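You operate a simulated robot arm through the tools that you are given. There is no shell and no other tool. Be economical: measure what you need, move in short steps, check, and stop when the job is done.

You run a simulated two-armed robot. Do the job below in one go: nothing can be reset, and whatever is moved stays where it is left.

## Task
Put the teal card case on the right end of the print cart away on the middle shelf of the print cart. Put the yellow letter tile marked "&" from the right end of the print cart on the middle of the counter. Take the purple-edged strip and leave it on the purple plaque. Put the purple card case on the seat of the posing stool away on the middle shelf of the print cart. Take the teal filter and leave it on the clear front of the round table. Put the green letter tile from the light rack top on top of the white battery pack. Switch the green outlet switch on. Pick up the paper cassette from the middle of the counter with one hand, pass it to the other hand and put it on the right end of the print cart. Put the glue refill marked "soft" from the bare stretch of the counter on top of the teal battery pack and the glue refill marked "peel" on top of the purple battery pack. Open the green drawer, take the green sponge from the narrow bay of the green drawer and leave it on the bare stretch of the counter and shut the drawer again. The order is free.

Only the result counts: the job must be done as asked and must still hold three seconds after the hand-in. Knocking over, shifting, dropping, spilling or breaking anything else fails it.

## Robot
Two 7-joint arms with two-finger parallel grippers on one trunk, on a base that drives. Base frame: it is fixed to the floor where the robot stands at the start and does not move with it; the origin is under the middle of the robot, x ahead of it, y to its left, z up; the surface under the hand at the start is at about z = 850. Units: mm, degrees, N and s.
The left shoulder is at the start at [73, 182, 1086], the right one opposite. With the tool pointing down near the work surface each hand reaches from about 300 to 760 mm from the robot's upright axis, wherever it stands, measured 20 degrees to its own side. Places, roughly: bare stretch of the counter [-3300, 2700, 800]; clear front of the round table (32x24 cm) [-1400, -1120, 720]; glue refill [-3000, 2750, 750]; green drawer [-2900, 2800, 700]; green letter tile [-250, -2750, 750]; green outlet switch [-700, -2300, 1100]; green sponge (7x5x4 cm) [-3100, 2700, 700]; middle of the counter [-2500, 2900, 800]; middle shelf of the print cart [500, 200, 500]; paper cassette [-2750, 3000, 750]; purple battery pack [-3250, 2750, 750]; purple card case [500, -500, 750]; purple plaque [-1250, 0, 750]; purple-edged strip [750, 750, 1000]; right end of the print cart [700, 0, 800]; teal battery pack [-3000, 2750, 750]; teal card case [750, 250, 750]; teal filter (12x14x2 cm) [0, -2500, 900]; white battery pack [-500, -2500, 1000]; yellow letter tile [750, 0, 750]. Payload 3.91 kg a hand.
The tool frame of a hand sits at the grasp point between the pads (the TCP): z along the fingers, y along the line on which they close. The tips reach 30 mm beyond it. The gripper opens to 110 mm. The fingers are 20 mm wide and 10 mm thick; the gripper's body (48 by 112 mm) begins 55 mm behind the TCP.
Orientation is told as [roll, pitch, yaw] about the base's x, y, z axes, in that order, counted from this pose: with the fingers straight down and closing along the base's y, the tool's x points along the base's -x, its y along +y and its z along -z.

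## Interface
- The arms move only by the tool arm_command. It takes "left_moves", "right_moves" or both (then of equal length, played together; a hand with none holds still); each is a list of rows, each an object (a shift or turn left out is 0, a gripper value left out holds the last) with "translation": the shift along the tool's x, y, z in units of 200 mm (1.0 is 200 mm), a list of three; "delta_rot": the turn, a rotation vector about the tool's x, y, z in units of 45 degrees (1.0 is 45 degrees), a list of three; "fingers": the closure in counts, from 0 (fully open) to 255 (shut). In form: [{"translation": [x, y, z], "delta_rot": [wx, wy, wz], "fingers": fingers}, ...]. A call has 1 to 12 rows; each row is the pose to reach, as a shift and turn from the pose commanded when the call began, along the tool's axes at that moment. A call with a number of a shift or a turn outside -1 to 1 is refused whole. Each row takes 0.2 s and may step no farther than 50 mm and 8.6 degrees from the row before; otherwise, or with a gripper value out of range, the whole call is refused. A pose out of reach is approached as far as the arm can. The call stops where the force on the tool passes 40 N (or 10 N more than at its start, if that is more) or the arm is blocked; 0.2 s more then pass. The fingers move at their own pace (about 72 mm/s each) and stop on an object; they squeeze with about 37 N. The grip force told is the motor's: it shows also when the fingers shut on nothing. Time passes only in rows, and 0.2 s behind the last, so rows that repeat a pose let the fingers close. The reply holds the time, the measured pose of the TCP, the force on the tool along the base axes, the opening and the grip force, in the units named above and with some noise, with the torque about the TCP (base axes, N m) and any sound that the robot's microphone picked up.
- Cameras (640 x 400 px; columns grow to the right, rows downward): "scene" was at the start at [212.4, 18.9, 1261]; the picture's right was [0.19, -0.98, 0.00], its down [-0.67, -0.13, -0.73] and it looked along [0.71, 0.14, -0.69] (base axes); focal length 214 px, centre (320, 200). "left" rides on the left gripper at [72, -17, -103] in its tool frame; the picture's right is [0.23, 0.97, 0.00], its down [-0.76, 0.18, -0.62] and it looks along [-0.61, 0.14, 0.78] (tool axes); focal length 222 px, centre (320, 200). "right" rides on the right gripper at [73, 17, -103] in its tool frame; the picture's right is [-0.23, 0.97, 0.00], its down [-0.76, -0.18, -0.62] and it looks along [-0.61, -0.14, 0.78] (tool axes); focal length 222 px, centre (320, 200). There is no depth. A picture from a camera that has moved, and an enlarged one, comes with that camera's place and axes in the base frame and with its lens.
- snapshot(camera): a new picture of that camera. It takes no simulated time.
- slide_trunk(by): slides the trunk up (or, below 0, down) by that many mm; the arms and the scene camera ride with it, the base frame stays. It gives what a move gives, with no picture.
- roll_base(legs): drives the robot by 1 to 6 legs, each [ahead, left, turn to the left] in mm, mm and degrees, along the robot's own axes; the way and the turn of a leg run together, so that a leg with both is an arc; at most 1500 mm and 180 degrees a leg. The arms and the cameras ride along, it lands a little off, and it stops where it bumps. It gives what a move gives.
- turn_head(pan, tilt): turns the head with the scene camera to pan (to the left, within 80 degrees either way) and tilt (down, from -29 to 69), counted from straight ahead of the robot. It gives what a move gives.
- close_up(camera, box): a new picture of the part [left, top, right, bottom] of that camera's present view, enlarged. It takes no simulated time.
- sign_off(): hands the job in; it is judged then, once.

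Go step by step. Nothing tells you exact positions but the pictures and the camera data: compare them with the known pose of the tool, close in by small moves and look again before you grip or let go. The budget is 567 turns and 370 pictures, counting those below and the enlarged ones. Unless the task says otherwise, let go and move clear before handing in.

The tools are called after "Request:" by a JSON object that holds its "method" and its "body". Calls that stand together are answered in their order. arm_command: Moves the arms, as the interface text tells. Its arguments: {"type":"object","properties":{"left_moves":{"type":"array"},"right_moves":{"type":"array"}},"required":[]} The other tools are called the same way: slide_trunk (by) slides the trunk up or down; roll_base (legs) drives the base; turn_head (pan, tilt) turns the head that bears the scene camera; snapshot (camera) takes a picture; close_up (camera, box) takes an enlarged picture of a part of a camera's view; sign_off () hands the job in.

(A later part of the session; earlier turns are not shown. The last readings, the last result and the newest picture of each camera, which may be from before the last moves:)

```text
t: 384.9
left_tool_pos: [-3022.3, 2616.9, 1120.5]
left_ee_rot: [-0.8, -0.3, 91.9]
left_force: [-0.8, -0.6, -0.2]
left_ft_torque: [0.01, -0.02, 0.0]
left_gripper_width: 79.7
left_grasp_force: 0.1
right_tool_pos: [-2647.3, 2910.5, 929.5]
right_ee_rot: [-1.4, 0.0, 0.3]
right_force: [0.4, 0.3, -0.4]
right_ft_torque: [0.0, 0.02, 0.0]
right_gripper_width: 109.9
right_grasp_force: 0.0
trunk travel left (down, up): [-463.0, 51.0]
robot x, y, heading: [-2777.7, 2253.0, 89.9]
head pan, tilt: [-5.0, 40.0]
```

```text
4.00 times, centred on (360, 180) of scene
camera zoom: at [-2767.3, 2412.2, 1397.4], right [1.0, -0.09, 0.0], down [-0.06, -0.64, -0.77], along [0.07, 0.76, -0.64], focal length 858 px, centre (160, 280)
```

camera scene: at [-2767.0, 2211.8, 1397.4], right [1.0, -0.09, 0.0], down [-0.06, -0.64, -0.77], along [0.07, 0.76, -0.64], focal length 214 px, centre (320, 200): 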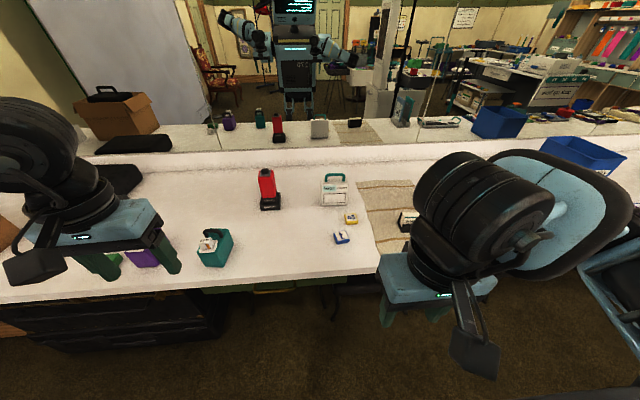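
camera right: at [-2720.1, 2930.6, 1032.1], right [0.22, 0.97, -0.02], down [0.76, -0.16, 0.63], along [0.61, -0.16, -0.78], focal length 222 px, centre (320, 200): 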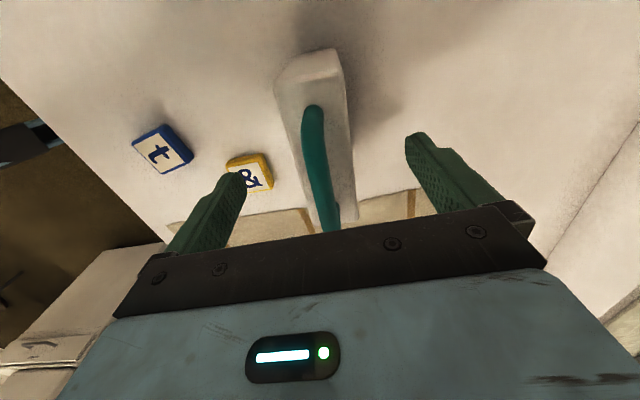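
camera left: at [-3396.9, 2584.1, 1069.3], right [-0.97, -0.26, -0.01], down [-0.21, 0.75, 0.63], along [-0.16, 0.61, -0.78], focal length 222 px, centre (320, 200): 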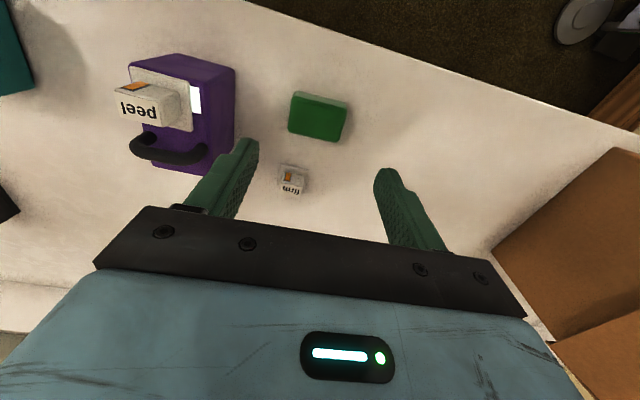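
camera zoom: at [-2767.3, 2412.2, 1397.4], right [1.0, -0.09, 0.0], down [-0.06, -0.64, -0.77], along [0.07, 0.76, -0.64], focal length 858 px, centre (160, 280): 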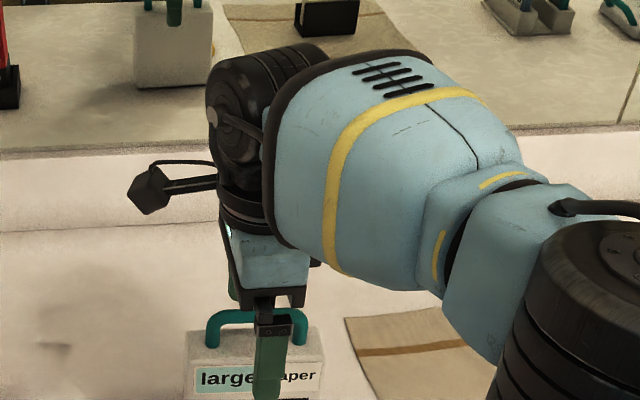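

Request:
{"method": "arm_command", "body": {"right_moves": [{"translation": [0, 0.02, 0.1]}, {"translation": [0, 0.02, 0.21]}]}}

Request:
{"method": "arm_command", "body": {"right_moves": [{"fingers": 255}, {"fingers": 255}, {"fingers": 255}, {"fingers": 255}, {"fingers": 255}, {"fingers": 255}]}}

Request:
{"method": "snapshot", "body": {"camera": "right"}}

```text
t: 385.5
left_tool_pos: [-3021.7, 2615.8, 1120.6]
left_ee_rot: [-0.7, -0.3, 91.8]
left_force: [0.5, -1.0, -0.7]
left_ft_torque: [0.0, -0.03, 0.03]
left_gripper_width: 79.6
left_grasp_force: 0.1
right_tool_pos: [-2645.5, 2905.4, 898.6]
right_ee_rot: [-1.4, -0.1, 0.3]
right_force: [-0.4, 0.4, 0.7]
right_ft_torque: [-0.03, -0.01, -0.01]
right_gripper_width: 110.2
right_grasp_force: 0.0
right hand out of reach, approached as far as the arm can: row 1, 2
trunk travel left (down, up): [-463.0, 51.0]
robot x, y, heading: [-2773.4, 2252.2, 90.0]
head pan, tilt: [-5.0, 40.0]
```

```text
t: 386.9
left_tool_pos: [-3021.9, 2616.4, 1119.5]
left_ee_rot: [-0.7, -0.3, 91.9]
left_force: [0.6, -0.8, -0.1]
left_ft_torque: [0.03, -0.02, -0.06]
left_gripper_width: 79.8
left_grasp_force: 0.2
right_tool_pos: [-2645.8, 2906.0, 899.0]
right_ee_rot: [-1.3, -0.1, 0.3]
right_force: [-0.9, 1.0, -0.1]
right_ft_torque: [0.04, -0.13, -0.04]
right_gripper_width: 39.9
right_grasp_force: 36.7
trunk travel left (down, up): [-463.0, 51.0]
robot x, y, heading: [-2775.2, 2250.1, 90.1]
head pan, tilt: [-5.0, 40.0]
```

```text
148 pictures are left
camera right: at [-2717.7, 2926.1, 1002.3], right [0.22, 0.97, -0.02], down [0.76, -0.16, 0.63], along [0.61, -0.16, -0.78], focal length 222 px, centre (320, 200)
```

right: 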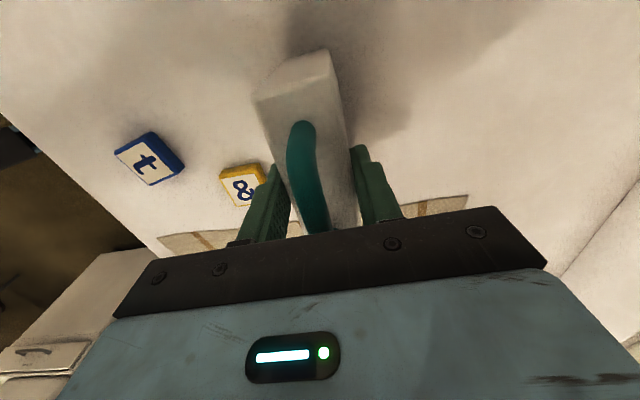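

Request:
{"method": "arm_command", "body": {"right_moves": [{"fingers": 130}, {"fingers": 130}]}}

Request:
{"method": "slide_trunk", "body": {"by": -13}}

Request:
{"method": "arm_command", "body": {"right_moves": [{"fingers": 255}, {"fingers": 255}, {"fingers": 255}, {"fingers": 255}]}}

Request:
{"method": "slide_trunk", "body": {"by": 60}}

Request:
{"method": "snapshot", "body": {"camera": "right"}}

```text
t: 387.5
left_tool_pos: [-3021.9, 2616.7, 1121.1]
left_ee_rot: [-0.7, -0.3, 91.9]
left_force: [-0.4, 0.1, -0.2]
left_ft_torque: [0.0, -0.02, -0.01]
left_gripper_width: 79.6
left_grasp_force: 0.0
right_tool_pos: [-2644.9, 2905.9, 900.1]
right_ee_rot: [-1.3, 0.0, 0.3]
right_force: [-0.8, -0.9, 0.2]
right_ft_torque: [0.0, 0.02, 0.0]
right_gripper_width: 54.1
right_grasp_force: 0.0
trunk travel left (down, up): [-463.0, 51.0]
robot x, y, heading: [-2776.5, 2252.7, 90.1]
head pan, tilt: [-5.0, 40.0]
```

```text
t: 388.1
left_tool_pos: [-3021.2, 2615.0, 1107.6]
left_ee_rot: [-0.7, -0.4, 92.0]
left_force: [0.7, 0.2, 0.0]
left_ft_torque: [0.03, -0.02, -0.03]
left_gripper_width: 79.8
left_grasp_force: 0.0
right_tool_pos: [-2644.9, 2905.3, 887.2]
right_ee_rot: [-1.3, 0.0, 0.3]
right_force: [0.0, -0.1, 0.4]
right_ft_torque: [0.0, 0.02, -0.04]
right_gripper_width: 53.8
right_grasp_force: 0.1
trunk travel left (down, up): [-450.0, 64.0]
robot x, y, heading: [-2773.0, 2250.3, 90.0]
head pan, tilt: [-5.0, 40.0]
```

```text
t: 389.1
left_tool_pos: [-3022.2, 2615.8, 1106.9]
left_ee_rot: [-0.7, -0.3, 91.9]
left_force: [-0.6, 0.0, -0.6]
left_ft_torque: [0.0, 0.01, -0.01]
left_gripper_width: 79.5
left_grasp_force: 0.0
right_tool_pos: [-2646.1, 2906.1, 887.6]
right_ee_rot: [-1.3, -0.1, 0.3]
right_force: [-1.5, 0.2, 5.6]
right_ft_torque: [0.03, 0.02, 0.06]
right_gripper_width: 39.5
right_grasp_force: 36.9
trunk travel left (down, up): [-450.0, 64.0]
robot x, y, heading: [-2776.2, 2250.8, 90.2]
head pan, tilt: [-5.0, 40.0]
```

```text
t: 390.1
left_tool_pos: [-3022.0, 2616.3, 1164.5]
left_ee_rot: [-0.7, -0.1, 91.9]
left_force: [-0.5, 0.8, -0.1]
left_ft_torque: [-0.01, 0.0, -0.01]
left_gripper_width: 79.8
left_grasp_force: 0.1
right_tool_pos: [-2645.5, 2916.7, 1054.5]
right_ee_rot: [8.1, -0.1, 0.3]
right_force: [1.1, 0.5, -3.6]
right_ft_torque: [0.01, 0.02, 0.0]
right_gripper_width: 39.8
right_grasp_force: 37.1
trunk travel left (down, up): [-510.0, 4.0]
robot x, y, heading: [-2773.3, 2248.5, 90.1]
head pan, tilt: [-5.0, 40.0]
```

```text
147 pictures are left
camera right: at [-2718.5, 2919.4, 1158.9], right [0.22, 0.96, 0.14], down [0.76, -0.26, 0.59], along [0.61, -0.03, -0.79], focal length 222 px, centre (320, 200)
```

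right: 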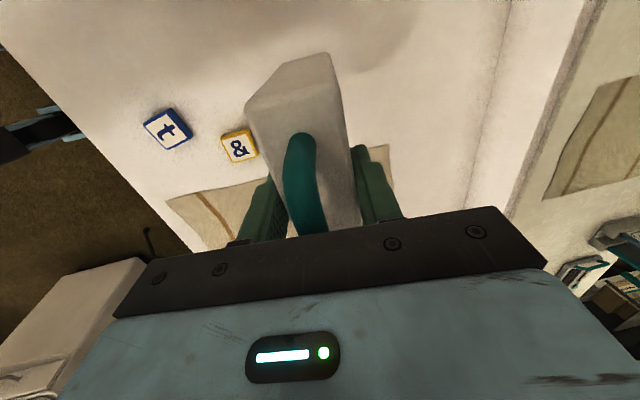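

Cassette lifted. Retract and back off into open floor for the handover.

Request:
{"method": "arm_command", "body": {"right_moves": [{"translation": [0, -0.22, 0], "delta_rot": [0.06, 0, 0]}, {"translation": [0, -0.44, 0], "delta_rot": [0.12, 0, 0]}, {"translation": [0, -0.66, 0], "delta_rot": [0.18, 0, 0]}, {"translation": [0, -0.88, 0], "delta_rot": [0.18, 0, 0]}, {"translation": [0, -1.0, 0], "delta_rot": [0.18, 0, 0]}]}}

Request:
{"method": "roll_base", "body": {"legs": [[-600, 0, 0]]}}

Request:
{"method": "turn_head", "body": {"pan": 0, "tilt": 45}}

Request:
{"method": "snapshot", "body": {"camera": "scene"}}

```text
t: 391.4
left_tool_pos: [-3021.0, 2616.5, 1167.5]
left_ee_rot: [-0.7, -0.4, 91.9]
left_force: [0.1, -0.4, -0.2]
left_ft_torque: [0.01, -0.02, 0.02]
left_gripper_width: 79.9
left_grasp_force: 0.2
right_tool_pos: [-2645.4, 2887.9, 1043.1]
right_ee_rot: [0.2, -0.1, 0.2]
right_force: [-0.1, 0.0, -3.1]
right_ft_torque: [-0.02, -0.02, -0.02]
right_gripper_width: 39.7
right_grasp_force: 36.5
right hand out of reach, approached as far as the arm can: row 1, 2, 3, 4, 5
trunk travel left (down, up): [-510.0, 4.0]
robot x, y, heading: [-2772.6, 2249.8, 90.0]
head pan, tilt: [-5.0, 40.0]
```

```text
t: 394.7
left_tool_pos: [-3022.5, 2015.9, 1166.8]
left_ee_rot: [-0.8, -0.2, 92.1]
left_force: [-0.4, 0.2, -0.3]
left_ft_torque: [0.02, 0.01, -0.05]
left_gripper_width: 79.8
left_grasp_force: 0.1
right_tool_pos: [-2647.5, 2288.0, 1042.3]
right_ee_rot: [0.1, -0.1, 0.4]
right_force: [-0.7, -0.7, -2.8]
right_ft_torque: [0.02, -0.01, -0.02]
right_gripper_width: 39.9
right_grasp_force: 37.2
trunk travel left (down, up): [-510.0, 4.0]
robot x, y, heading: [-2769.8, 1652.3, 90.1]
head pan, tilt: [-5.0, 40.0]
```

```text
t: 395.4
left_tool_pos: [-3021.7, 2016.5, 1166.6]
left_ee_rot: [-0.6, -0.3, 92.1]
left_force: [-0.2, -0.6, 0.1]
left_ft_torque: [0.0, 0.0, 0.0]
left_gripper_width: 79.9
left_grasp_force: 0.1
right_tool_pos: [-2648.6, 2288.2, 1042.8]
right_ee_rot: [0.4, -0.1, 0.4]
right_force: [0.5, -0.3, -3.3]
right_ft_torque: [-0.02, 0.02, 0.03]
right_gripper_width: 39.8
right_grasp_force: 37.2
trunk travel left (down, up): [-510.0, 4.0]
robot x, y, heading: [-2771.5, 1652.6, 90.2]
head pan, tilt: [0.0, 45.0]
```

```text
146 pictures are left
camera scene: at [-2773.8, 1751.2, 1443.2], right [1.0, 0.0, 0.0], down [0.0, -0.71, -0.71], along [0.0, 0.71, -0.71], focal length 214 px, centre (320, 200)
```

scene: 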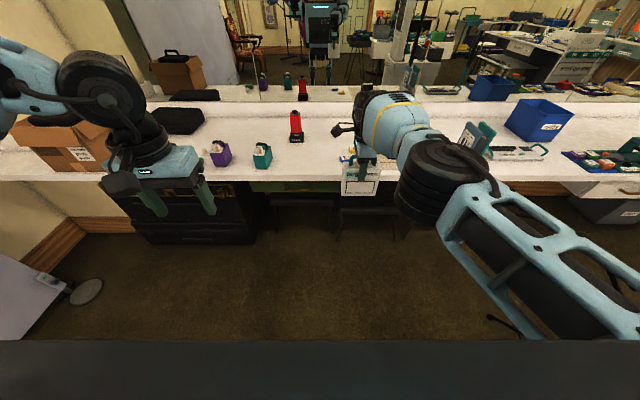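

Request:
{"method": "slide_trunk", "body": {"by": -140}}

Request:
{"method": "arm_command", "body": {"right_moves": [{"translation": [0.05, -0.2, 0]}, {"translation": [0.1, -0.4, 0]}, {"translation": [0.15, -0.6, 0]}], "left_moves": [{"delta_rot": [0, 0, -0.18], "fingers": 0}, {"delta_rot": [0, 0, -0.36]}, {"delta_rot": [0, 0, -0.54]}]}}

```text
t: 397.1
left_tool_pos: [-3022.5, 2016.8, 1028.1]
left_ee_rot: [-0.7, -0.2, 92.0]
left_force: [0.5, -0.4, 0.5]
left_ft_torque: [-0.01, -0.02, -0.04]
left_gripper_width: 79.9
left_grasp_force: 0.1
right_tool_pos: [-2647.5, 2232.1, 679.4]
right_ee_rot: [-20.9, -0.1, 0.4]
right_force: [-0.3, 0.4, -3.9]
right_ft_torque: [0.04, -0.02, 0.02]
right_gripper_width: 39.8
right_grasp_force: 36.9
trunk travel left (down, up): [-370.0, 144.0]
robot x, y, heading: [-2771.6, 1652.1, 90.1]
head pan, tilt: [0.0, 45.0]
```

```text
t: 397.9
left_tool_pos: [-3022.4, 2016.6, 1026.7]
left_ee_rot: [-0.8, 0.1, 116.5]
left_force: [0.5, 0.7, -0.4]
left_ft_torque: [-0.03, 0.02, 0.0]
left_gripper_width: 109.9
left_grasp_force: 0.0
right_tool_pos: [-2672.7, 2225.7, 679.2]
right_ee_rot: [-21.1, 0.0, 0.4]
right_force: [-0.3, 0.1, -3.7]
right_ft_torque: [0.04, -0.02, -0.01]
right_gripper_width: 39.7
right_grasp_force: 37.1
right hand out of reach, approached as far as the arm can: row 1, 2, 3
trunk travel left (down, up): [-370.0, 144.0]
robot x, y, heading: [-2775.1, 1651.7, 90.4]
head pan, tilt: [0.0, 45.0]
```

The right hand sagged with the trunk move; I lift and level it.

Request:
{"method": "arm_command", "body": {"right_moves": [{"translation": [0, -0.07, -0.18], "delta_rot": [-0.12, 0, 0]}, {"translation": [0, -0.14, -0.36], "delta_rot": [-0.24, 0, 0]}, {"translation": [0, -0.2, -0.54], "delta_rot": [-0.36, 0, 0]}, {"translation": [0, -0.27, -0.7], "delta_rot": [-0.467, 0, 0]}]}}

Request:
{"method": "snapshot", "body": {"camera": "scene"}}

```text
t: 398.9
left_tool_pos: [-3020.3, 2016.8, 1027.8]
left_ee_rot: [-0.7, 0.0, 116.4]
left_force: [0.0, -0.1, 0.7]
left_ft_torque: [-0.05, 0.03, 0.0]
left_gripper_width: 110.0
left_grasp_force: 0.0
right_tool_pos: [-2757.7, 2295.7, 817.9]
right_ee_rot: [-4.8, -0.1, 0.4]
right_force: [1.3, 0.0, -3.5]
right_ft_torque: [0.02, 0.02, -0.01]
right_gripper_width: 39.8
right_grasp_force: 37.2
right hand out of reach, approached as far as the arm can: row 1, 2, 3, 4
trunk travel left (down, up): [-370.0, 144.0]
robot x, y, heading: [-2771.3, 1655.8, 89.8]
head pan, tilt: [0.0, 45.0]
```

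```text
145 pictures are left
camera scene: at [-2772.9, 1863.2, 1279.9], right [1.0, 0.0, 0.0], down [0.0, -0.71, -0.71], along [0.0, 0.71, -0.71], focal length 214 px, centre (320, 200)
```

scene: 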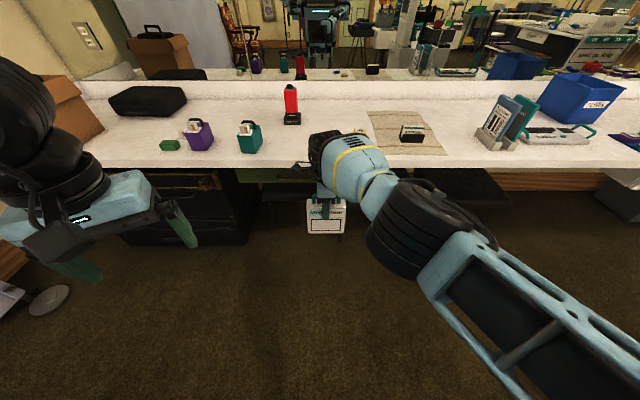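

I'll instead turn the right hand so the cassette's thin side faces sideways; then the left hand can grip its near edge from my side in its natural forward-tilted pose.

Request:
{"method": "arm_command", "body": {"right_moves": [{"delta_rot": [0, 0, -0.18]}, {"delta_rot": [0, 0, -0.36]}, {"delta_rot": [0, 0, -0.54]}, {"delta_rot": [0, 0, -0.72]}, {"delta_rot": [0, 0, -0.9]}, {"delta_rot": [0, 0, -1]}], "left_moves": [{"delta_rot": [0, 0, 0.09]}, {"delta_rot": [0, 0, 0.18]}, {"delta_rot": [0, 0, 0.27]}, {"delta_rot": [0, 0, 0.36]}, {"delta_rot": [0, 0, 0.45]}, {"delta_rot": [0, 0, 0.54]}]}}

Request:
{"method": "arm_command", "body": {"right_moves": [{"delta_rot": [0, 0, -0.18]}, {"delta_rot": [0, 0, -0.36]}, {"delta_rot": [0, 0, -0.54]}, {"delta_rot": [0, 0, -0.72]}, {"delta_rot": [0, 0, -0.9]}, {"delta_rot": [0, 0, -1]}]}}

Request:
{"method": "snapshot", "body": {"camera": "scene"}}

```text
t: 400.3
left_tool_pos: [-3021.5, 2017.8, 1026.6]
left_ee_rot: [-0.6, -0.3, 92.0]
left_force: [0.4, -1.0, -0.8]
left_ft_torque: [-0.03, 0.03, -0.02]
left_gripper_width: 109.9
left_grasp_force: 0.0
right_tool_pos: [-2757.5, 2297.1, 818.4]
right_ee_rot: [-3.4, 3.4, 45.5]
right_force: [-0.6, -0.8, -4.0]
right_ft_torque: [0.04, -0.02, -0.03]
right_gripper_width: 39.8
right_grasp_force: 37.3
trunk travel left (down, up): [-370.0, 144.0]
robot x, y, heading: [-2774.9, 1652.6, 90.2]
head pan, tilt: [0.0, 45.0]
```

```text
t: 401.7
left_tool_pos: [-3022.0, 2015.4, 1026.9]
left_ee_rot: [-0.6, -0.3, 92.2]
left_force: [-1.0, -0.1, 0.2]
left_ft_torque: [0.03, 0.0, 0.01]
left_gripper_width: 109.7
left_grasp_force: 0.1
right_tool_pos: [-2758.7, 2296.6, 817.6]
right_ee_rot: [0.1, 4.7, 90.5]
right_force: [0.1, -0.8, -3.5]
right_ft_torque: [0.02, -0.06, -0.02]
right_gripper_width: 39.8
right_grasp_force: 36.9
right hand out of reach, approached as far as the arm can: row 3, 5
trunk travel left (down, up): [-370.0, 144.0]
robot x, y, heading: [-2769.7, 1651.7, 90.2]
head pan, tilt: [0.0, 45.0]
```

```text
144 pictures are left
camera scene: at [-2775.0, 1862.2, 1280.1], right [1.0, 0.0, 0.0], down [0.0, -0.71, -0.71], along [0.0, 0.71, -0.71], focal length 214 px, centre (320, 200)
```

scene: 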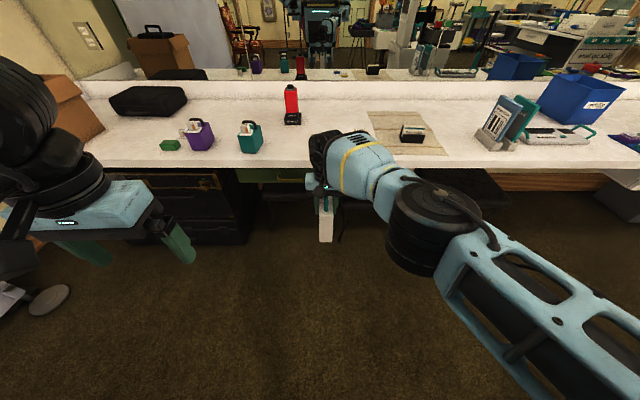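

Request:
{"method": "arm_command", "body": {"right_moves": [{"translation": [0.15, 0, -0.05], "delta_rot": [0, -0.05, 0]}, {"translation": [0.3, 0, -0.1], "delta_rot": [0, -0.1, 0]}, {"translation": [0.45, 0, -0.15], "delta_rot": [0, -0.1, 0]}], "left_moves": [{"translation": [-0.1, -0.15, 0], "delta_rot": [0, -0.18, 0]}, {"translation": [-0.2, -0.3, 0], "delta_rot": [0, -0.36, 0]}, {"translation": [-0.3, -0.45, 0], "delta_rot": [0, -0.54, 0]}]}}

Request:
{"method": "snapshot", "body": {"camera": "scene"}}

```text
t: 402.5
left_tool_pos: [-2931.6, 2080.5, 1028.6]
left_ee_rot: [-0.7, -24.6, 92.3]
left_force: [0.7, 0.9, 0.6]
left_ft_torque: [-0.01, -0.03, 0.05]
left_gripper_width: 110.3
left_grasp_force: 0.0
right_tool_pos: [-2756.4, 2211.9, 855.2]
right_ee_rot: [-0.1, 0.3, 90.2]
right_force: [0.9, 0.3, -3.4]
right_ft_torque: [-0.03, 0.0, 0.02]
right_gripper_width: 39.8
right_grasp_force: 37.0
trunk travel left (down, up): [-370.0, 144.0]
robot x, y, heading: [-2770.4, 1653.5, 90.0]
head pan, tilt: [0.0, 45.0]
```

```text
143 pictures are left
camera scene: at [-2772.7, 1863.5, 1279.9], right [1.0, 0.0, 0.0], down [0.0, -0.71, -0.71], along [0.0, 0.71, -0.71], focal length 214 px, centre (320, 200)
```

scene: 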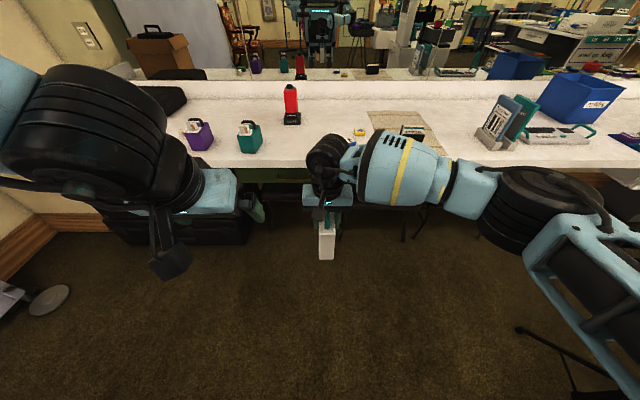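

Request:
{"method": "arm_command", "body": {"left_moves": [{"translation": [0.06, -0.14, 0.14], "delta_rot": [0, -0.12, 0]}, {"translation": [0.12, -0.29, 0.28], "delta_rot": [0, -0.24, 0]}, {"translation": [0.18, -0.44, 0.43], "delta_rot": [0, -0.36, 0]}, {"translation": [0.24, -0.58, 0.57], "delta_rot": [0, -0.48, 0]}, {"translation": [0.3, -0.73, 0.71], "delta_rot": [0, -0.6, 0]}, {"translation": [0.35, -0.875, 0.857], "delta_rot": [0, -0.67, 0]}]}}

Request:
{"method": "snapshot", "body": {"camera": "left"}}

Request:
{"method": "snapshot", "body": {"camera": "scene"}}

```text
t: 403.9
left_tool_pos: [-2894.6, 2117.3, 882.4]
left_ee_rot: [-1.3, -54.8, 93.1]
left_force: [-0.2, -0.4, 0.0]
left_ft_torque: [-0.03, 0.01, 0.0]
left_gripper_width: 110.3
left_grasp_force: 0.0
left hand out of reach, approached as far as the arm can: row 2, 3, 4, 5, 6
right_tool_pos: [-2758.9, 2211.0, 854.7]
right_ee_rot: [-0.1, 0.2, 90.4]
right_force: [0.2, -0.1, -2.6]
right_ft_torque: [-0.03, 0.03, 0.02]
right_gripper_width: 39.5
right_grasp_force: 36.5
trunk travel left (down, up): [-370.0, 144.0]
robot x, y, heading: [-2769.2, 1652.4, 90.1]
head pan, tilt: [0.0, 45.0]
```

```text
142 pictures are left
camera left: at [-2871.9, 1992.6, 881.2], right [-0.97, -0.17, -0.2], down [-0.19, -0.08, 0.98], along [-0.18, 0.98, 0.04], focal length 222 px, centre (320, 200)
```

left: 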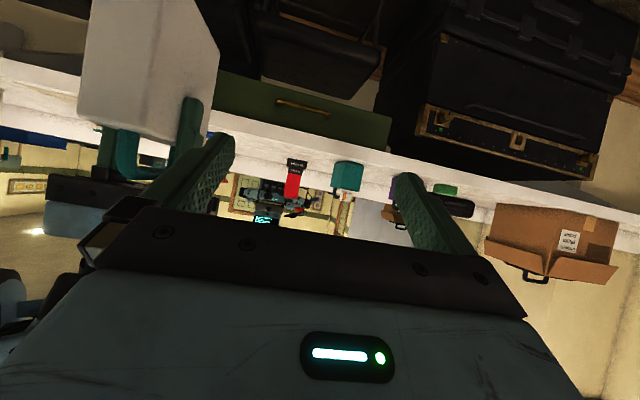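

```text
141 pictures are left
camera scene: at [-2774.2, 1862.7, 1280.1], right [1.0, 0.0, 0.0], down [0.0, -0.71, -0.71], along [0.0, 0.71, -0.71], focal length 214 px, centre (320, 200)
```

scene: 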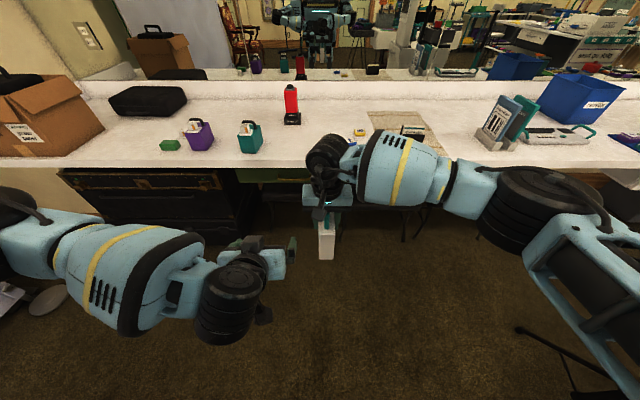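

Request:
{"method": "arm_command", "body": {"right_moves": [{"translation": [-0.1, 0.12, 0.02]}, {"translation": [-0.2, 0.24, 0.04]}, {"translation": [-0.3, 0.36, 0.06]}]}}

Request:
{"method": "arm_command", "body": {"left_moves": [{"translation": [-0.05, -0.05, 0.1]}, {"translation": [-0.05, -0.1, 0.25]}, {"translation": [-0.05, -0.15, 0.4]}]}}

Request:
{"method": "snapshot", "body": {"camera": "left"}}

```text
t: 404.7
left_tool_pos: [-2895.3, 2116.4, 882.2]
left_ee_rot: [-1.4, -54.7, 93.1]
left_force: [-0.5, -0.4, 0.3]
left_ft_torque: [0.01, -0.04, -0.02]
left_gripper_width: 109.9
left_grasp_force: 0.2
right_tool_pos: [-2833.3, 2270.0, 843.3]
right_ee_rot: [-0.1, 0.2, 90.6]
right_force: [0.1, -0.5, -3.8]
right_ft_torque: [-0.02, -0.02, -0.03]
right_gripper_width: 39.9
right_grasp_force: 36.5
trunk travel left (down, up): [-370.0, 144.0]
robot x, y, heading: [-2774.1, 1653.1, 90.2]
head pan, tilt: [0.0, 45.0]
```

```text
t: 405.5
left_tool_pos: [-2898.7, 2185.9, 854.1]
left_ee_rot: [-1.4, -54.7, 92.9]
left_force: [0.2, -9.0, 4.5]
left_ft_torque: [0.05, -0.3, -0.59]
left_gripper_width: 109.7
left_grasp_force: 0.0
left hand out of reach, approached as far as the arm can: row 1, 2, 3
right_tool_pos: [-2828.6, 2272.0, 842.5]
right_ee_rot: [0.0, 0.2, 90.4]
right_force: [0.0, 10.4, -8.6]
right_ft_torque: [0.19, -0.06, -0.12]
right_gripper_width: 39.7
right_grasp_force: 37.0
trunk travel left (down, up): [-370.0, 144.0]
robot x, y, heading: [-2773.1, 1652.3, 90.3]
head pan, tilt: [0.0, 45.0]
```

```text
140 pictures are left
camera left: at [-2875.7, 2061.5, 854.4], right [-0.97, -0.16, -0.2], down [-0.19, -0.07, 0.98], along [-0.17, 0.98, 0.04], focal length 222 px, centre (320, 200)
```

left: 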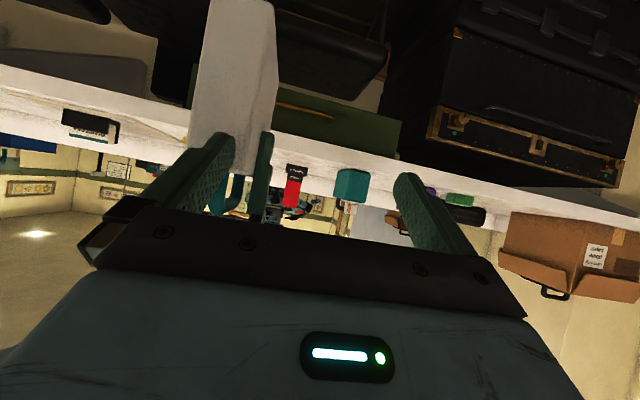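

Request:
{"method": "arm_command", "body": {"left_moves": [{"translation": [0, 0, -0.15]}, {"translation": [0.1, 0, -0.25]}, {"translation": [0.25, 0, -0.2]}, {"translation": [0.35, 0, -0.15]}]}}

Request:
{"method": "arm_command", "body": {"right_moves": [{"translation": [-0.05, 0.12, -0.02]}, {"translation": [-0.1, 0.24, -0.04]}, {"translation": [-0.12, 0.34, -0.05]}]}}

Request:
{"method": "snapshot", "body": {"camera": "left"}}

Request:
{"method": "snapshot", "body": {"camera": "scene"}}

```text
t: 406.5
left_tool_pos: [-2905.8, 2134.2, 844.7]
left_ee_rot: [-0.4, -53.3, 93.0]
left_force: [0.0, -0.6, 0.2]
left_ft_torque: [-0.01, -0.02, -0.01]
left_gripper_width: 109.9
left_grasp_force: 0.1
left hand out of reach, approached as far as the arm can: row 3, 4
right_tool_pos: [-2830.5, 2270.8, 843.0]
right_ee_rot: [0.0, 0.2, 90.4]
right_force: [-0.4, -0.6, -2.5]
right_ft_torque: [-0.01, 0.04, 0.0]
right_gripper_width: 39.6
right_grasp_force: 36.9
trunk travel left (down, up): [-370.0, 144.0]
robot x, y, heading: [-2772.7, 1650.2, 90.0]
head pan, tilt: [0.0, 45.0]
```

```text
t: 407.3
left_tool_pos: [-2903.9, 2135.5, 844.9]
left_ee_rot: [-0.4, -53.3, 93.0]
left_force: [-0.1, -0.4, 0.1]
left_ft_torque: [0.0, -0.04, 0.01]
left_gripper_width: 110.0
left_grasp_force: 0.1
right_tool_pos: [-2835.9, 2274.3, 844.6]
right_ee_rot: [-0.3, 0.6, 89.3]
right_force: [1.0, 1.1, -3.8]
right_ft_torque: [-0.03, 0.01, 0.0]
right_gripper_width: 39.8
right_grasp_force: 36.9
right hand out of reach, approached as far as the arm can: row 1, 2, 3
trunk travel left (down, up): [-370.0, 144.0]
robot x, y, heading: [-2775.0, 1650.8, 90.0]
head pan, tilt: [0.0, 45.0]
```

```text
139 pictures are left
camera left: at [-2880.4, 2010.6, 848.0], right [-0.97, -0.18, -0.19], down [-0.18, -0.05, 0.98], along [-0.19, 0.98, 0.02], focal length 222 px, centre (320, 200)
```

left: 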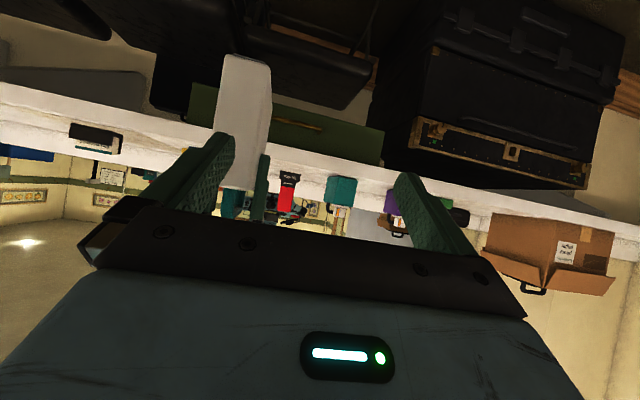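

```text
138 pictures are left
camera scene: at [-2774.3, 1862.5, 1280.1], right [1.0, 0.0, 0.0], down [0.0, -0.71, -0.71], along [0.0, 0.71, -0.71], focal length 214 px, centre (320, 200)
```

scene: 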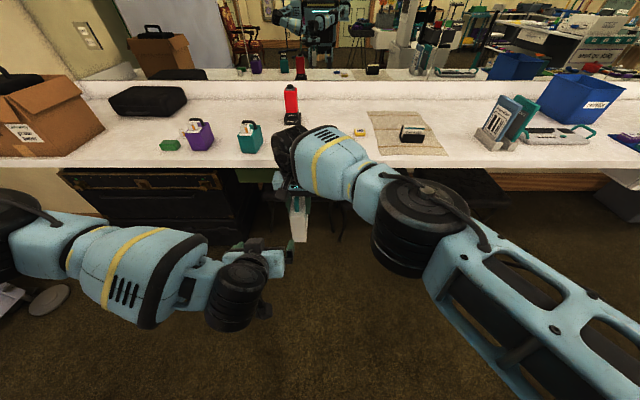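

I raise both hands toward shoulder height where lateral freedom should be better.

Request:
{"method": "arm_command", "body": {"right_moves": [{"translation": [0, 0, -0.2]}, {"translation": [0, 0, -0.4]}, {"translation": [0, 0, -0.6]}, {"translation": [0, 0, -0.8]}], "left_moves": [{"translation": [-0.12, 0, -0.1]}, {"translation": [-0.24, 0, -0.2]}, {"translation": [-0.36, 0, -0.3]}, {"translation": [-0.48, 0, -0.36]}]}}

Request:
{"method": "arm_command", "body": {"right_moves": [{"translation": [-0.05, 0.12, 0]}, {"translation": [-0.1, 0.24, 0]}, {"translation": [-0.1, 0.34, 0]}]}}

```text
t: 408.5
left_tool_pos: [-2906.5, 2130.6, 966.4]
left_ee_rot: [-1.1, -54.6, 93.0]
left_force: [1.0, 0.4, 0.0]
left_ft_torque: [0.0, 0.01, -0.01]
left_gripper_width: 110.0
left_grasp_force: 0.0
right_tool_pos: [-2779.7, 2287.5, 940.5]
right_ee_rot: [-0.1, 7.3, 83.5]
right_force: [-1.3, 0.4, -3.1]
right_ft_torque: [-0.02, -0.04, 0.01]
right_gripper_width: 40.0
right_grasp_force: 37.5
trunk travel left (down, up): [-370.0, 144.0]
robot x, y, heading: [-2775.9, 1652.7, 90.3]
head pan, tilt: [0.0, 45.0]
stopped in row 4 (right hand): the arm was blocked; the commanded pose is now the measured one
```

```text
t: 409.3
left_tool_pos: [-2907.8, 2130.2, 966.7]
left_ee_rot: [-1.3, -54.7, 93.2]
left_force: [-0.2, -1.4, 0.6]
left_ft_torque: [-0.01, -0.02, -0.02]
left_gripper_width: 110.1
left_grasp_force: 0.0
right_tool_pos: [-2820.6, 2260.5, 935.7]
right_ee_rot: [-0.3, 7.3, 84.0]
right_force: [0.6, 0.6, -2.6]
right_ft_torque: [0.01, 0.01, 0.0]
right_gripper_width: 40.0
right_grasp_force: 37.0
right hand out of reach, approached as far as the arm can: row 1, 2, 3
trunk travel left (down, up): [-370.0, 144.0]
robot x, y, heading: [-2772.6, 1651.7, 90.0]
head pan, tilt: [0.0, 45.0]
```

The two arms prefer different laterals; turning both hands 45° clockwise about vertical should let them meet. I do that.

Request:
{"method": "arm_command", "body": {"right_moves": [{"delta_rot": [0, -0.02, 0.16]}, {"delta_rot": [0, -0.05, 0.32]}, {"delta_rot": [0, -0.08, 0.48]}, {"delta_rot": [0, -0.1, 0.64]}, {"delta_rot": [0, -0.12, 0.75]}, {"delta_rot": [0, -0.14, 0.86]}], "left_moves": [{"delta_rot": [0.14, 0, 0.098]}, {"delta_rot": [0.28, 0, 0.196]}, {"delta_rot": [0.42, 0, 0.294]}, {"delta_rot": [0.56, 0, 0.39]}, {"delta_rot": [0.7, 0, 0.49]}, {"delta_rot": [0.819, 0, 0.574]}]}}

Request:
{"method": "snapshot", "body": {"camera": "scene"}}

Request:
{"method": "snapshot", "body": {"camera": "left"}}

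```text
t: 410.7
left_tool_pos: [-2905.8, 2130.9, 966.8]
left_ee_rot: [-1.1, -55.3, 47.9]
left_force: [0.3, -0.8, 0.3]
left_ft_torque: [0.01, 0.0, 0.03]
left_gripper_width: 109.9
left_grasp_force: 0.1
right_tool_pos: [-2818.8, 2262.3, 936.3]
right_ee_rot: [-2.6, -0.3, 45.1]
right_force: [0.4, -0.2, -2.9]
right_ft_torque: [0.04, 0.05, -0.01]
right_gripper_width: 39.8
right_grasp_force: 37.4
trunk travel left (down, up): [-370.0, 144.0]
robot x, y, heading: [-2773.0, 1649.2, 90.2]
head pan, tilt: [0.0, 45.0]
```

```text
137 pictures are left
camera scene: at [-2774.2, 1862.5, 1280.1], right [1.0, 0.0, 0.0], down [0.0, -0.71, -0.71], along [0.0, 0.71, -0.71], focal length 214 px, centre (320, 200)
```

scene: 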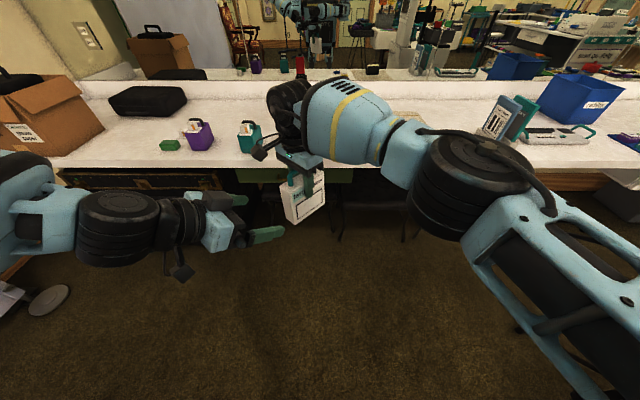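

```text
136 pictures are left
camera left: at [-2978.7, 2028.1, 965.0], right [-0.8, 0.57, -0.2], down [-0.19, 0.07, 0.98], along [0.57, 0.82, 0.05], focal length 222 px, centre (320, 200)
```

left: 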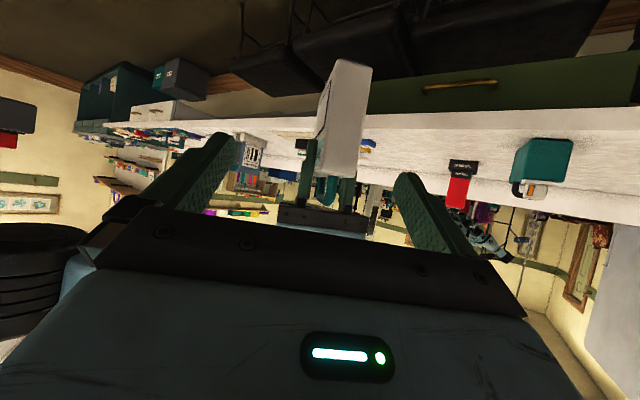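

Both hands are comfortable now, and the cassette is between the left fingers. I bring the left hand in.

Request:
{"method": "arm_command", "body": {"left_moves": [{"translation": [0.03, 0.1, 0.15], "delta_rot": [0.02, 0, 0.015]}, {"translation": [0.05, 0.117, 0.36], "delta_rot": [0.04, 0, 0.03]}, {"translation": [0.075, 0.117, 0.55], "delta_rot": [0.051, 0, 0.036]}]}}

Request:
{"method": "snapshot", "body": {"camera": "left"}}

Request:
{"method": "snapshot", "body": {"camera": "right"}}

```text
t: 411.5
left_tool_pos: [-2866.7, 2207.3, 890.9]
left_ee_rot: [-1.0, -55.3, 45.2]
left_force: [0.4, 0.7, -0.9]
left_ft_torque: [-0.01, 0.02, 0.01]
left_gripper_width: 109.8
left_grasp_force: 0.0
right_tool_pos: [-2820.3, 2263.3, 935.9]
right_ee_rot: [-2.6, -0.2, 45.2]
right_force: [-0.2, 0.5, -3.9]
right_ft_torque: [0.02, 0.01, 0.0]
right_gripper_width: 39.8
right_grasp_force: 37.3
trunk travel left (down, up): [-370.0, 144.0]
robot x, y, heading: [-2775.2, 1652.0, 90.2]
head pan, tilt: [0.0, 45.0]
```

```text
135 pictures are left
camera left: at [-2943.3, 2108.1, 890.0], right [-0.77, 0.61, -0.2], down [-0.19, 0.08, 0.98], along [0.61, 0.79, 0.05], focal length 222 px, centre (320, 200)
```

left: 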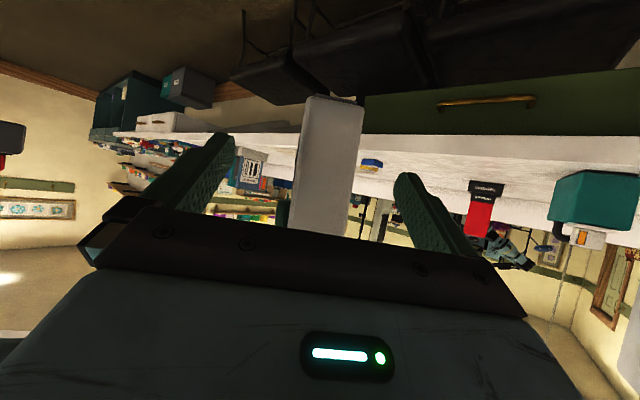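

```text
134 pictures are left
camera right: at [-2886.5, 2227.4, 1037.9], right [-0.53, 0.85, -0.04], down [0.64, 0.43, 0.63], along [0.56, 0.31, -0.77], focal length 222 px, centre (320, 200)
```

right: 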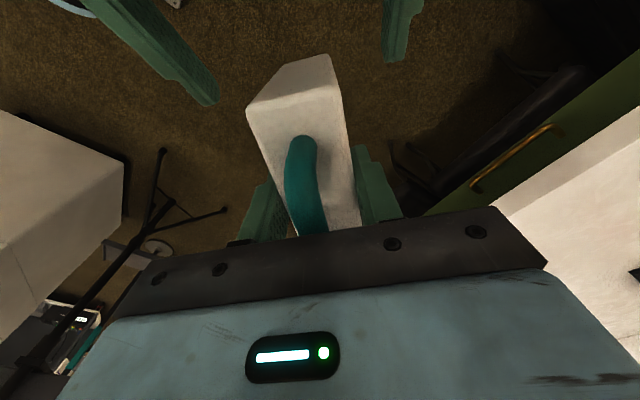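

Request:
{"method": "arm_command", "body": {"left_moves": [{"translation": [0, 0, 0.1]}, {"translation": [0, 0, 0.18]}, {"translation": [0, 0, 0.18], "fingers": 160}, {"translation": [0, 0, 0.18], "fingers": 160}, {"translation": [0, 0, 0.18], "fingers": 160}]}}

Request:
{"method": "snapshot", "body": {"camera": "left"}}

Request:
{"method": "snapshot", "body": {"camera": "right"}}

```text
t: 412.7
left_tool_pos: [-2846.1, 2227.7, 870.5]
left_ee_rot: [-1.0, -55.3, 45.3]
left_force: [-5.0, 7.5, -2.1]
left_ft_torque: [-0.16, -0.21, -0.13]
left_gripper_width: 45.1
left_grasp_force: 4.3
right_tool_pos: [-2819.2, 2261.8, 935.5]
right_ee_rot: [-2.6, -0.1, 45.3]
right_force: [5.6, -7.6, -0.7]
right_ft_torque: [-0.44, -0.07, 0.53]
right_gripper_width: 39.9
right_grasp_force: 36.9
trunk travel left (down, up): [-370.0, 144.0]
robot x, y, heading: [-2773.3, 1651.3, 90.0]
head pan, tilt: [0.0, 45.0]
```

```text
133 pictures are left
camera left: at [-2923.0, 2128.4, 869.3], right [-0.77, 0.6, -0.2], down [-0.19, 0.08, 0.98], along [0.61, 0.79, 0.05], focal length 222 px, centre (320, 200)
```

left: 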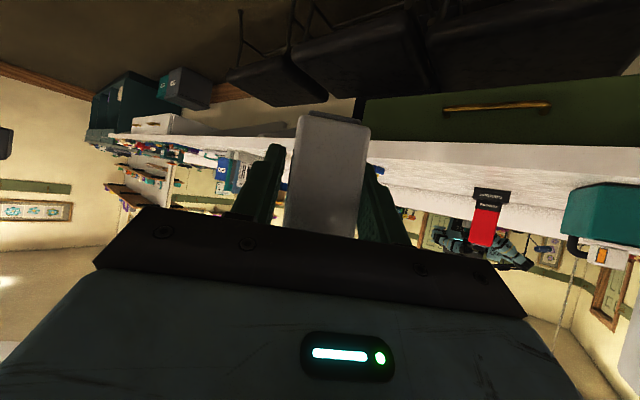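

```text
132 pictures are left
camera right: at [-2886.6, 2226.4, 1038.3], right [-0.53, 0.85, -0.05], down [0.64, 0.44, 0.63], along [0.56, 0.31, -0.77], focal length 222 px, centre (320, 200)
```

right: 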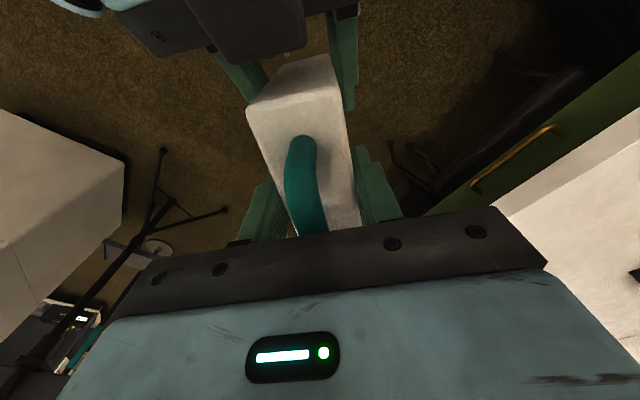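

Request:
{"method": "arm_command", "body": {"left_moves": [{"translation": [0, 0.015, 0], "fingers": 160}, {"translation": [0, 0.015, 0], "fingers": 255}, {"translation": [0, 0.015, 0], "fingers": 255}, {"translation": [0, 0.015, 0], "fingers": 255}]}}

```text
t: 413.7
left_tool_pos: [-2847.7, 2228.9, 871.4]
left_ee_rot: [-1.0, -55.3, 45.4]
left_force: [-7.1, 13.4, 0.5]
left_ft_torque: [-0.99, -0.7, -0.14]
left_gripper_width: 40.8
left_grasp_force: 37.6
right_tool_pos: [-2819.8, 2261.2, 936.1]
right_ee_rot: [-2.7, -0.2, 45.3]
right_force: [9.3, -13.7, 0.7]
right_ft_torque: [-0.07, 0.37, 0.78]
right_gripper_width: 39.9
right_grasp_force: 36.4
trunk travel left (down, up): [-370.0, 144.0]
robot x, y, heading: [-2774.5, 1648.6, 90.3]
head pan, tilt: [0.0, 45.0]
```

Both hold it. Now the right hand lets go and lifts away.

Request:
{"method": "arm_command", "body": {"right_moves": [{"fingers": 100}, {"fingers": 100}, {"fingers": 100}]}}

Request:
{"method": "arm_command", "body": {"right_moves": [{"translation": [0, 0, -0.12]}, {"translation": [0, 0, -0.3]}, {"translation": [0, 0, -0.5]}, {"translation": [0, -0.2, -0.6]}, {"translation": [0, -0.4, -0.6]}]}}

Request:
{"method": "snapshot", "body": {"camera": "left"}}

Request:
{"method": "snapshot", "body": {"camera": "scene"}}

```text
t: 414.5
left_tool_pos: [-2846.8, 2227.1, 871.3]
left_ee_rot: [-1.1, -55.3, 45.2]
left_force: [-1.1, -0.2, -0.1]
left_ft_torque: [-0.1, 0.13, -0.01]
left_gripper_width: 39.7
left_grasp_force: 37.0
right_tool_pos: [-2819.8, 2262.3, 936.7]
right_ee_rot: [-2.7, -0.3, 45.2]
right_force: [0.6, -0.6, -0.4]
right_ft_torque: [0.01, 0.0, -0.01]
right_gripper_width: 66.8
right_grasp_force: 0.0
trunk travel left (down, up): [-370.0, 144.0]
robot x, y, heading: [-2774.8, 1648.6, 90.4]
head pan, tilt: [0.0, 45.0]
```

```text
t: 415.7
left_tool_pos: [-2845.9, 2228.1, 870.9]
left_ee_rot: [-1.2, -55.2, 45.1]
left_force: [0.5, 0.3, -0.1]
left_ft_torque: [-0.07, 0.1, -0.01]
left_gripper_width: 40.3
left_grasp_force: 36.9
right_tool_pos: [-2766.3, 2209.5, 1061.1]
right_ee_rot: [-2.5, -0.2, 45.2]
right_force: [0.4, 0.8, 0.2]
right_ft_torque: [-0.02, 0.02, -0.02]
right_gripper_width: 66.8
right_grasp_force: 0.0
trunk travel left (down, up): [-370.0, 144.0]
robot x, y, heading: [-2772.7, 1653.3, 89.9]
head pan, tilt: [0.0, 45.0]
```

```text
131 pictures are left
camera left: at [-2923.6, 2129.7, 869.5], right [-0.77, 0.61, -0.2], down [-0.19, 0.08, 0.98], along [0.61, 0.79, 0.05], focal length 222 px, centre (320, 200)
```

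left: 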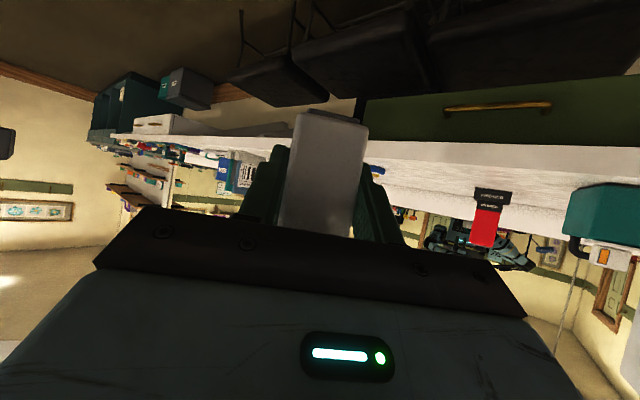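

```text
130 pictures are left
camera scene: at [-2772.9, 1862.7, 1280.0], right [1.0, 0.0, 0.0], down [0.0, -0.71, -0.71], along [0.0, 0.71, -0.71], focal length 214 px, centre (320, 200)
```

scene: 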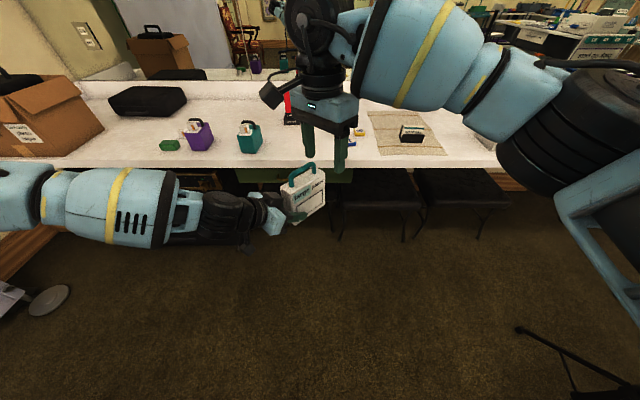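

Handover done; the left hand holds the cassette. I raise the trunk and head back to the cart.

Request:
{"method": "slide_trunk", "body": {"by": 135}}

Request:
{"method": "roll_base", "body": {"legs": [[-1030, 0, 0], [0, 0, -90]]}}

Request:
{"method": "turn_head", "body": {"pan": 0, "tilt": 20}}

Request:
{"method": "snapshot", "body": {"camera": "scene"}}

```text
t: 417.3
left_tool_pos: [-2847.6, 2231.8, 1084.0]
left_ee_rot: [10.4, -60.5, 35.5]
left_force: [-0.5, 0.4, -4.2]
left_ft_torque: [-0.08, 0.11, 0.05]
left_gripper_width: 39.8
left_grasp_force: 36.7
right_tool_pos: [-2767.4, 2210.6, 1191.8]
right_ee_rot: [-2.7, -0.1, 45.2]
right_force: [-0.2, 0.1, -0.2]
right_ft_torque: [0.0, -0.02, 0.03]
right_gripper_width: 67.0
right_grasp_force: 0.1
trunk travel left (down, up): [-505.0, 9.0]
robot x, y, heading: [-2773.0, 1654.2, 90.3]
head pan, tilt: [0.0, 45.0]
```

```text
t: 426.4
left_tool_pos: [-2195.8, 701.6, 1086.0]
left_ee_rot: [10.7, -60.5, -55.0]
left_force: [-0.1, 1.8, -2.9]
left_ft_torque: [0.15, 0.12, -0.03]
left_gripper_width: 39.9
left_grasp_force: 37.0
right_tool_pos: [-2218.2, 620.8, 1194.5]
right_ee_rot: [-2.5, -0.2, -44.9]
right_force: [0.4, 0.4, -0.8]
right_ft_torque: [0.02, -0.01, -0.01]
right_gripper_width: 66.8
right_grasp_force: 0.0
trunk travel left (down, up): [-505.0, 9.0]
robot x, y, heading: [-2775.8, 633.1, -0.1]
head pan, tilt: [0.0, 45.0]
```

```text
t: 427.3
left_tool_pos: [-2195.7, 701.5, 1086.5]
left_ee_rot: [10.7, -60.5, -54.8]
left_force: [0.6, -0.4, -4.5]
left_ft_torque: [0.13, 0.06, 0.03]
left_gripper_width: 39.8
left_grasp_force: 36.7
right_tool_pos: [-2218.7, 621.5, 1195.0]
right_ee_rot: [-2.7, -0.4, -45.0]
right_force: [0.4, 0.3, 0.3]
right_ft_torque: [-0.01, 0.0, -0.02]
right_gripper_width: 67.0
right_grasp_force: 0.1
trunk travel left (down, up): [-505.0, 9.0]
robot x, y, heading: [-2774.9, 624.0, -0.1]
head pan, tilt: [0.0, 20.0]
```

```text
129 pictures are left
camera scene: at [-2659.0, 631.8, 1477.0], right [0.0, -1.0, 0.0], down [-0.34, 0.0, -0.94], along [0.94, 0.0, -0.34], focal length 214 px, centre (320, 200)
```

scene: 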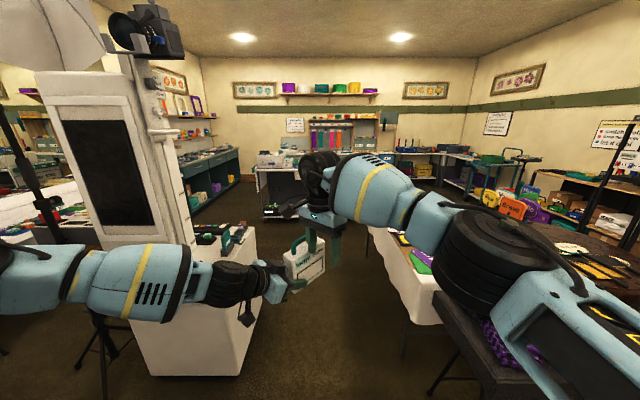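

I shift lane slightly toward the table (clear of the booth) and drive east.

Request:
{"method": "roll_base", "body": {"legs": [[0, -85, 0], [1000, 0, 0]]}}

Request:
{"method": "turn_head", "body": {"pan": 40, "tilt": 25}}

Request:
{"method": "snapshot", "body": {"camera": "scene"}}

```text
t: 433.5
left_tool_pos: [-1197.2, 625.4, 1085.6]
left_ee_rot: [10.6, -60.5, -54.5]
left_force: [0.9, 0.3, -3.3]
left_ft_torque: [0.12, 0.13, 0.03]
left_gripper_width: 39.9
left_grasp_force: 37.0
right_tool_pos: [-1218.5, 544.6, 1193.8]
right_ee_rot: [-2.5, -0.4, -44.4]
right_force: [0.2, -1.4, -0.7]
right_ft_torque: [0.0, 0.0, 0.0]
right_gripper_width: 66.7
right_grasp_force: 0.0
trunk travel left (down, up): [-505.0, 9.0]
robot x, y, heading: [-1777.6, 544.3, 0.4]
head pan, tilt: [0.0, 20.0]
```

```text
t: 434.6
left_tool_pos: [-1197.1, 625.8, 1086.7]
left_ee_rot: [10.7, -60.5, -54.5]
left_force: [1.2, -0.9, -4.7]
left_ft_torque: [0.1, 0.1, 0.0]
left_gripper_width: 39.7
left_grasp_force: 36.8
right_tool_pos: [-1218.9, 546.4, 1194.5]
right_ee_rot: [-2.7, -0.2, -44.5]
right_force: [-0.4, 0.1, 0.3]
right_ft_torque: [-0.01, 0.0, -0.03]
right_gripper_width: 67.0
right_grasp_force: 0.1
trunk travel left (down, up): [-505.0, 9.0]
robot x, y, heading: [-1776.3, 549.0, 0.4]
head pan, tilt: [40.0, 25.0]
```

```text
128 pictures are left
camera scene: at [-1682.7, 611.1, 1469.0], right [0.65, -0.76, 0.0], down [-0.32, -0.27, -0.91], along [0.69, 0.59, -0.42], focal length 214 px, centre (320, 200)
```

scene: 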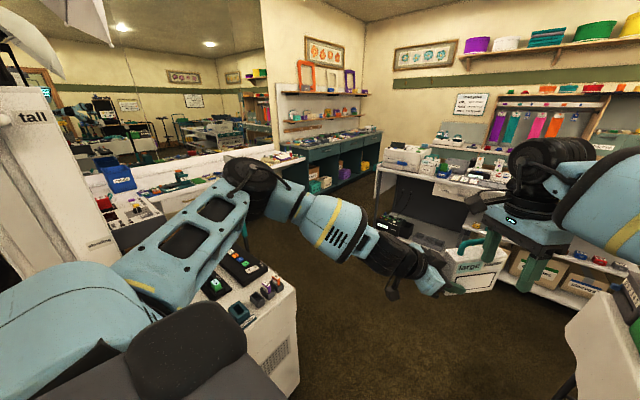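

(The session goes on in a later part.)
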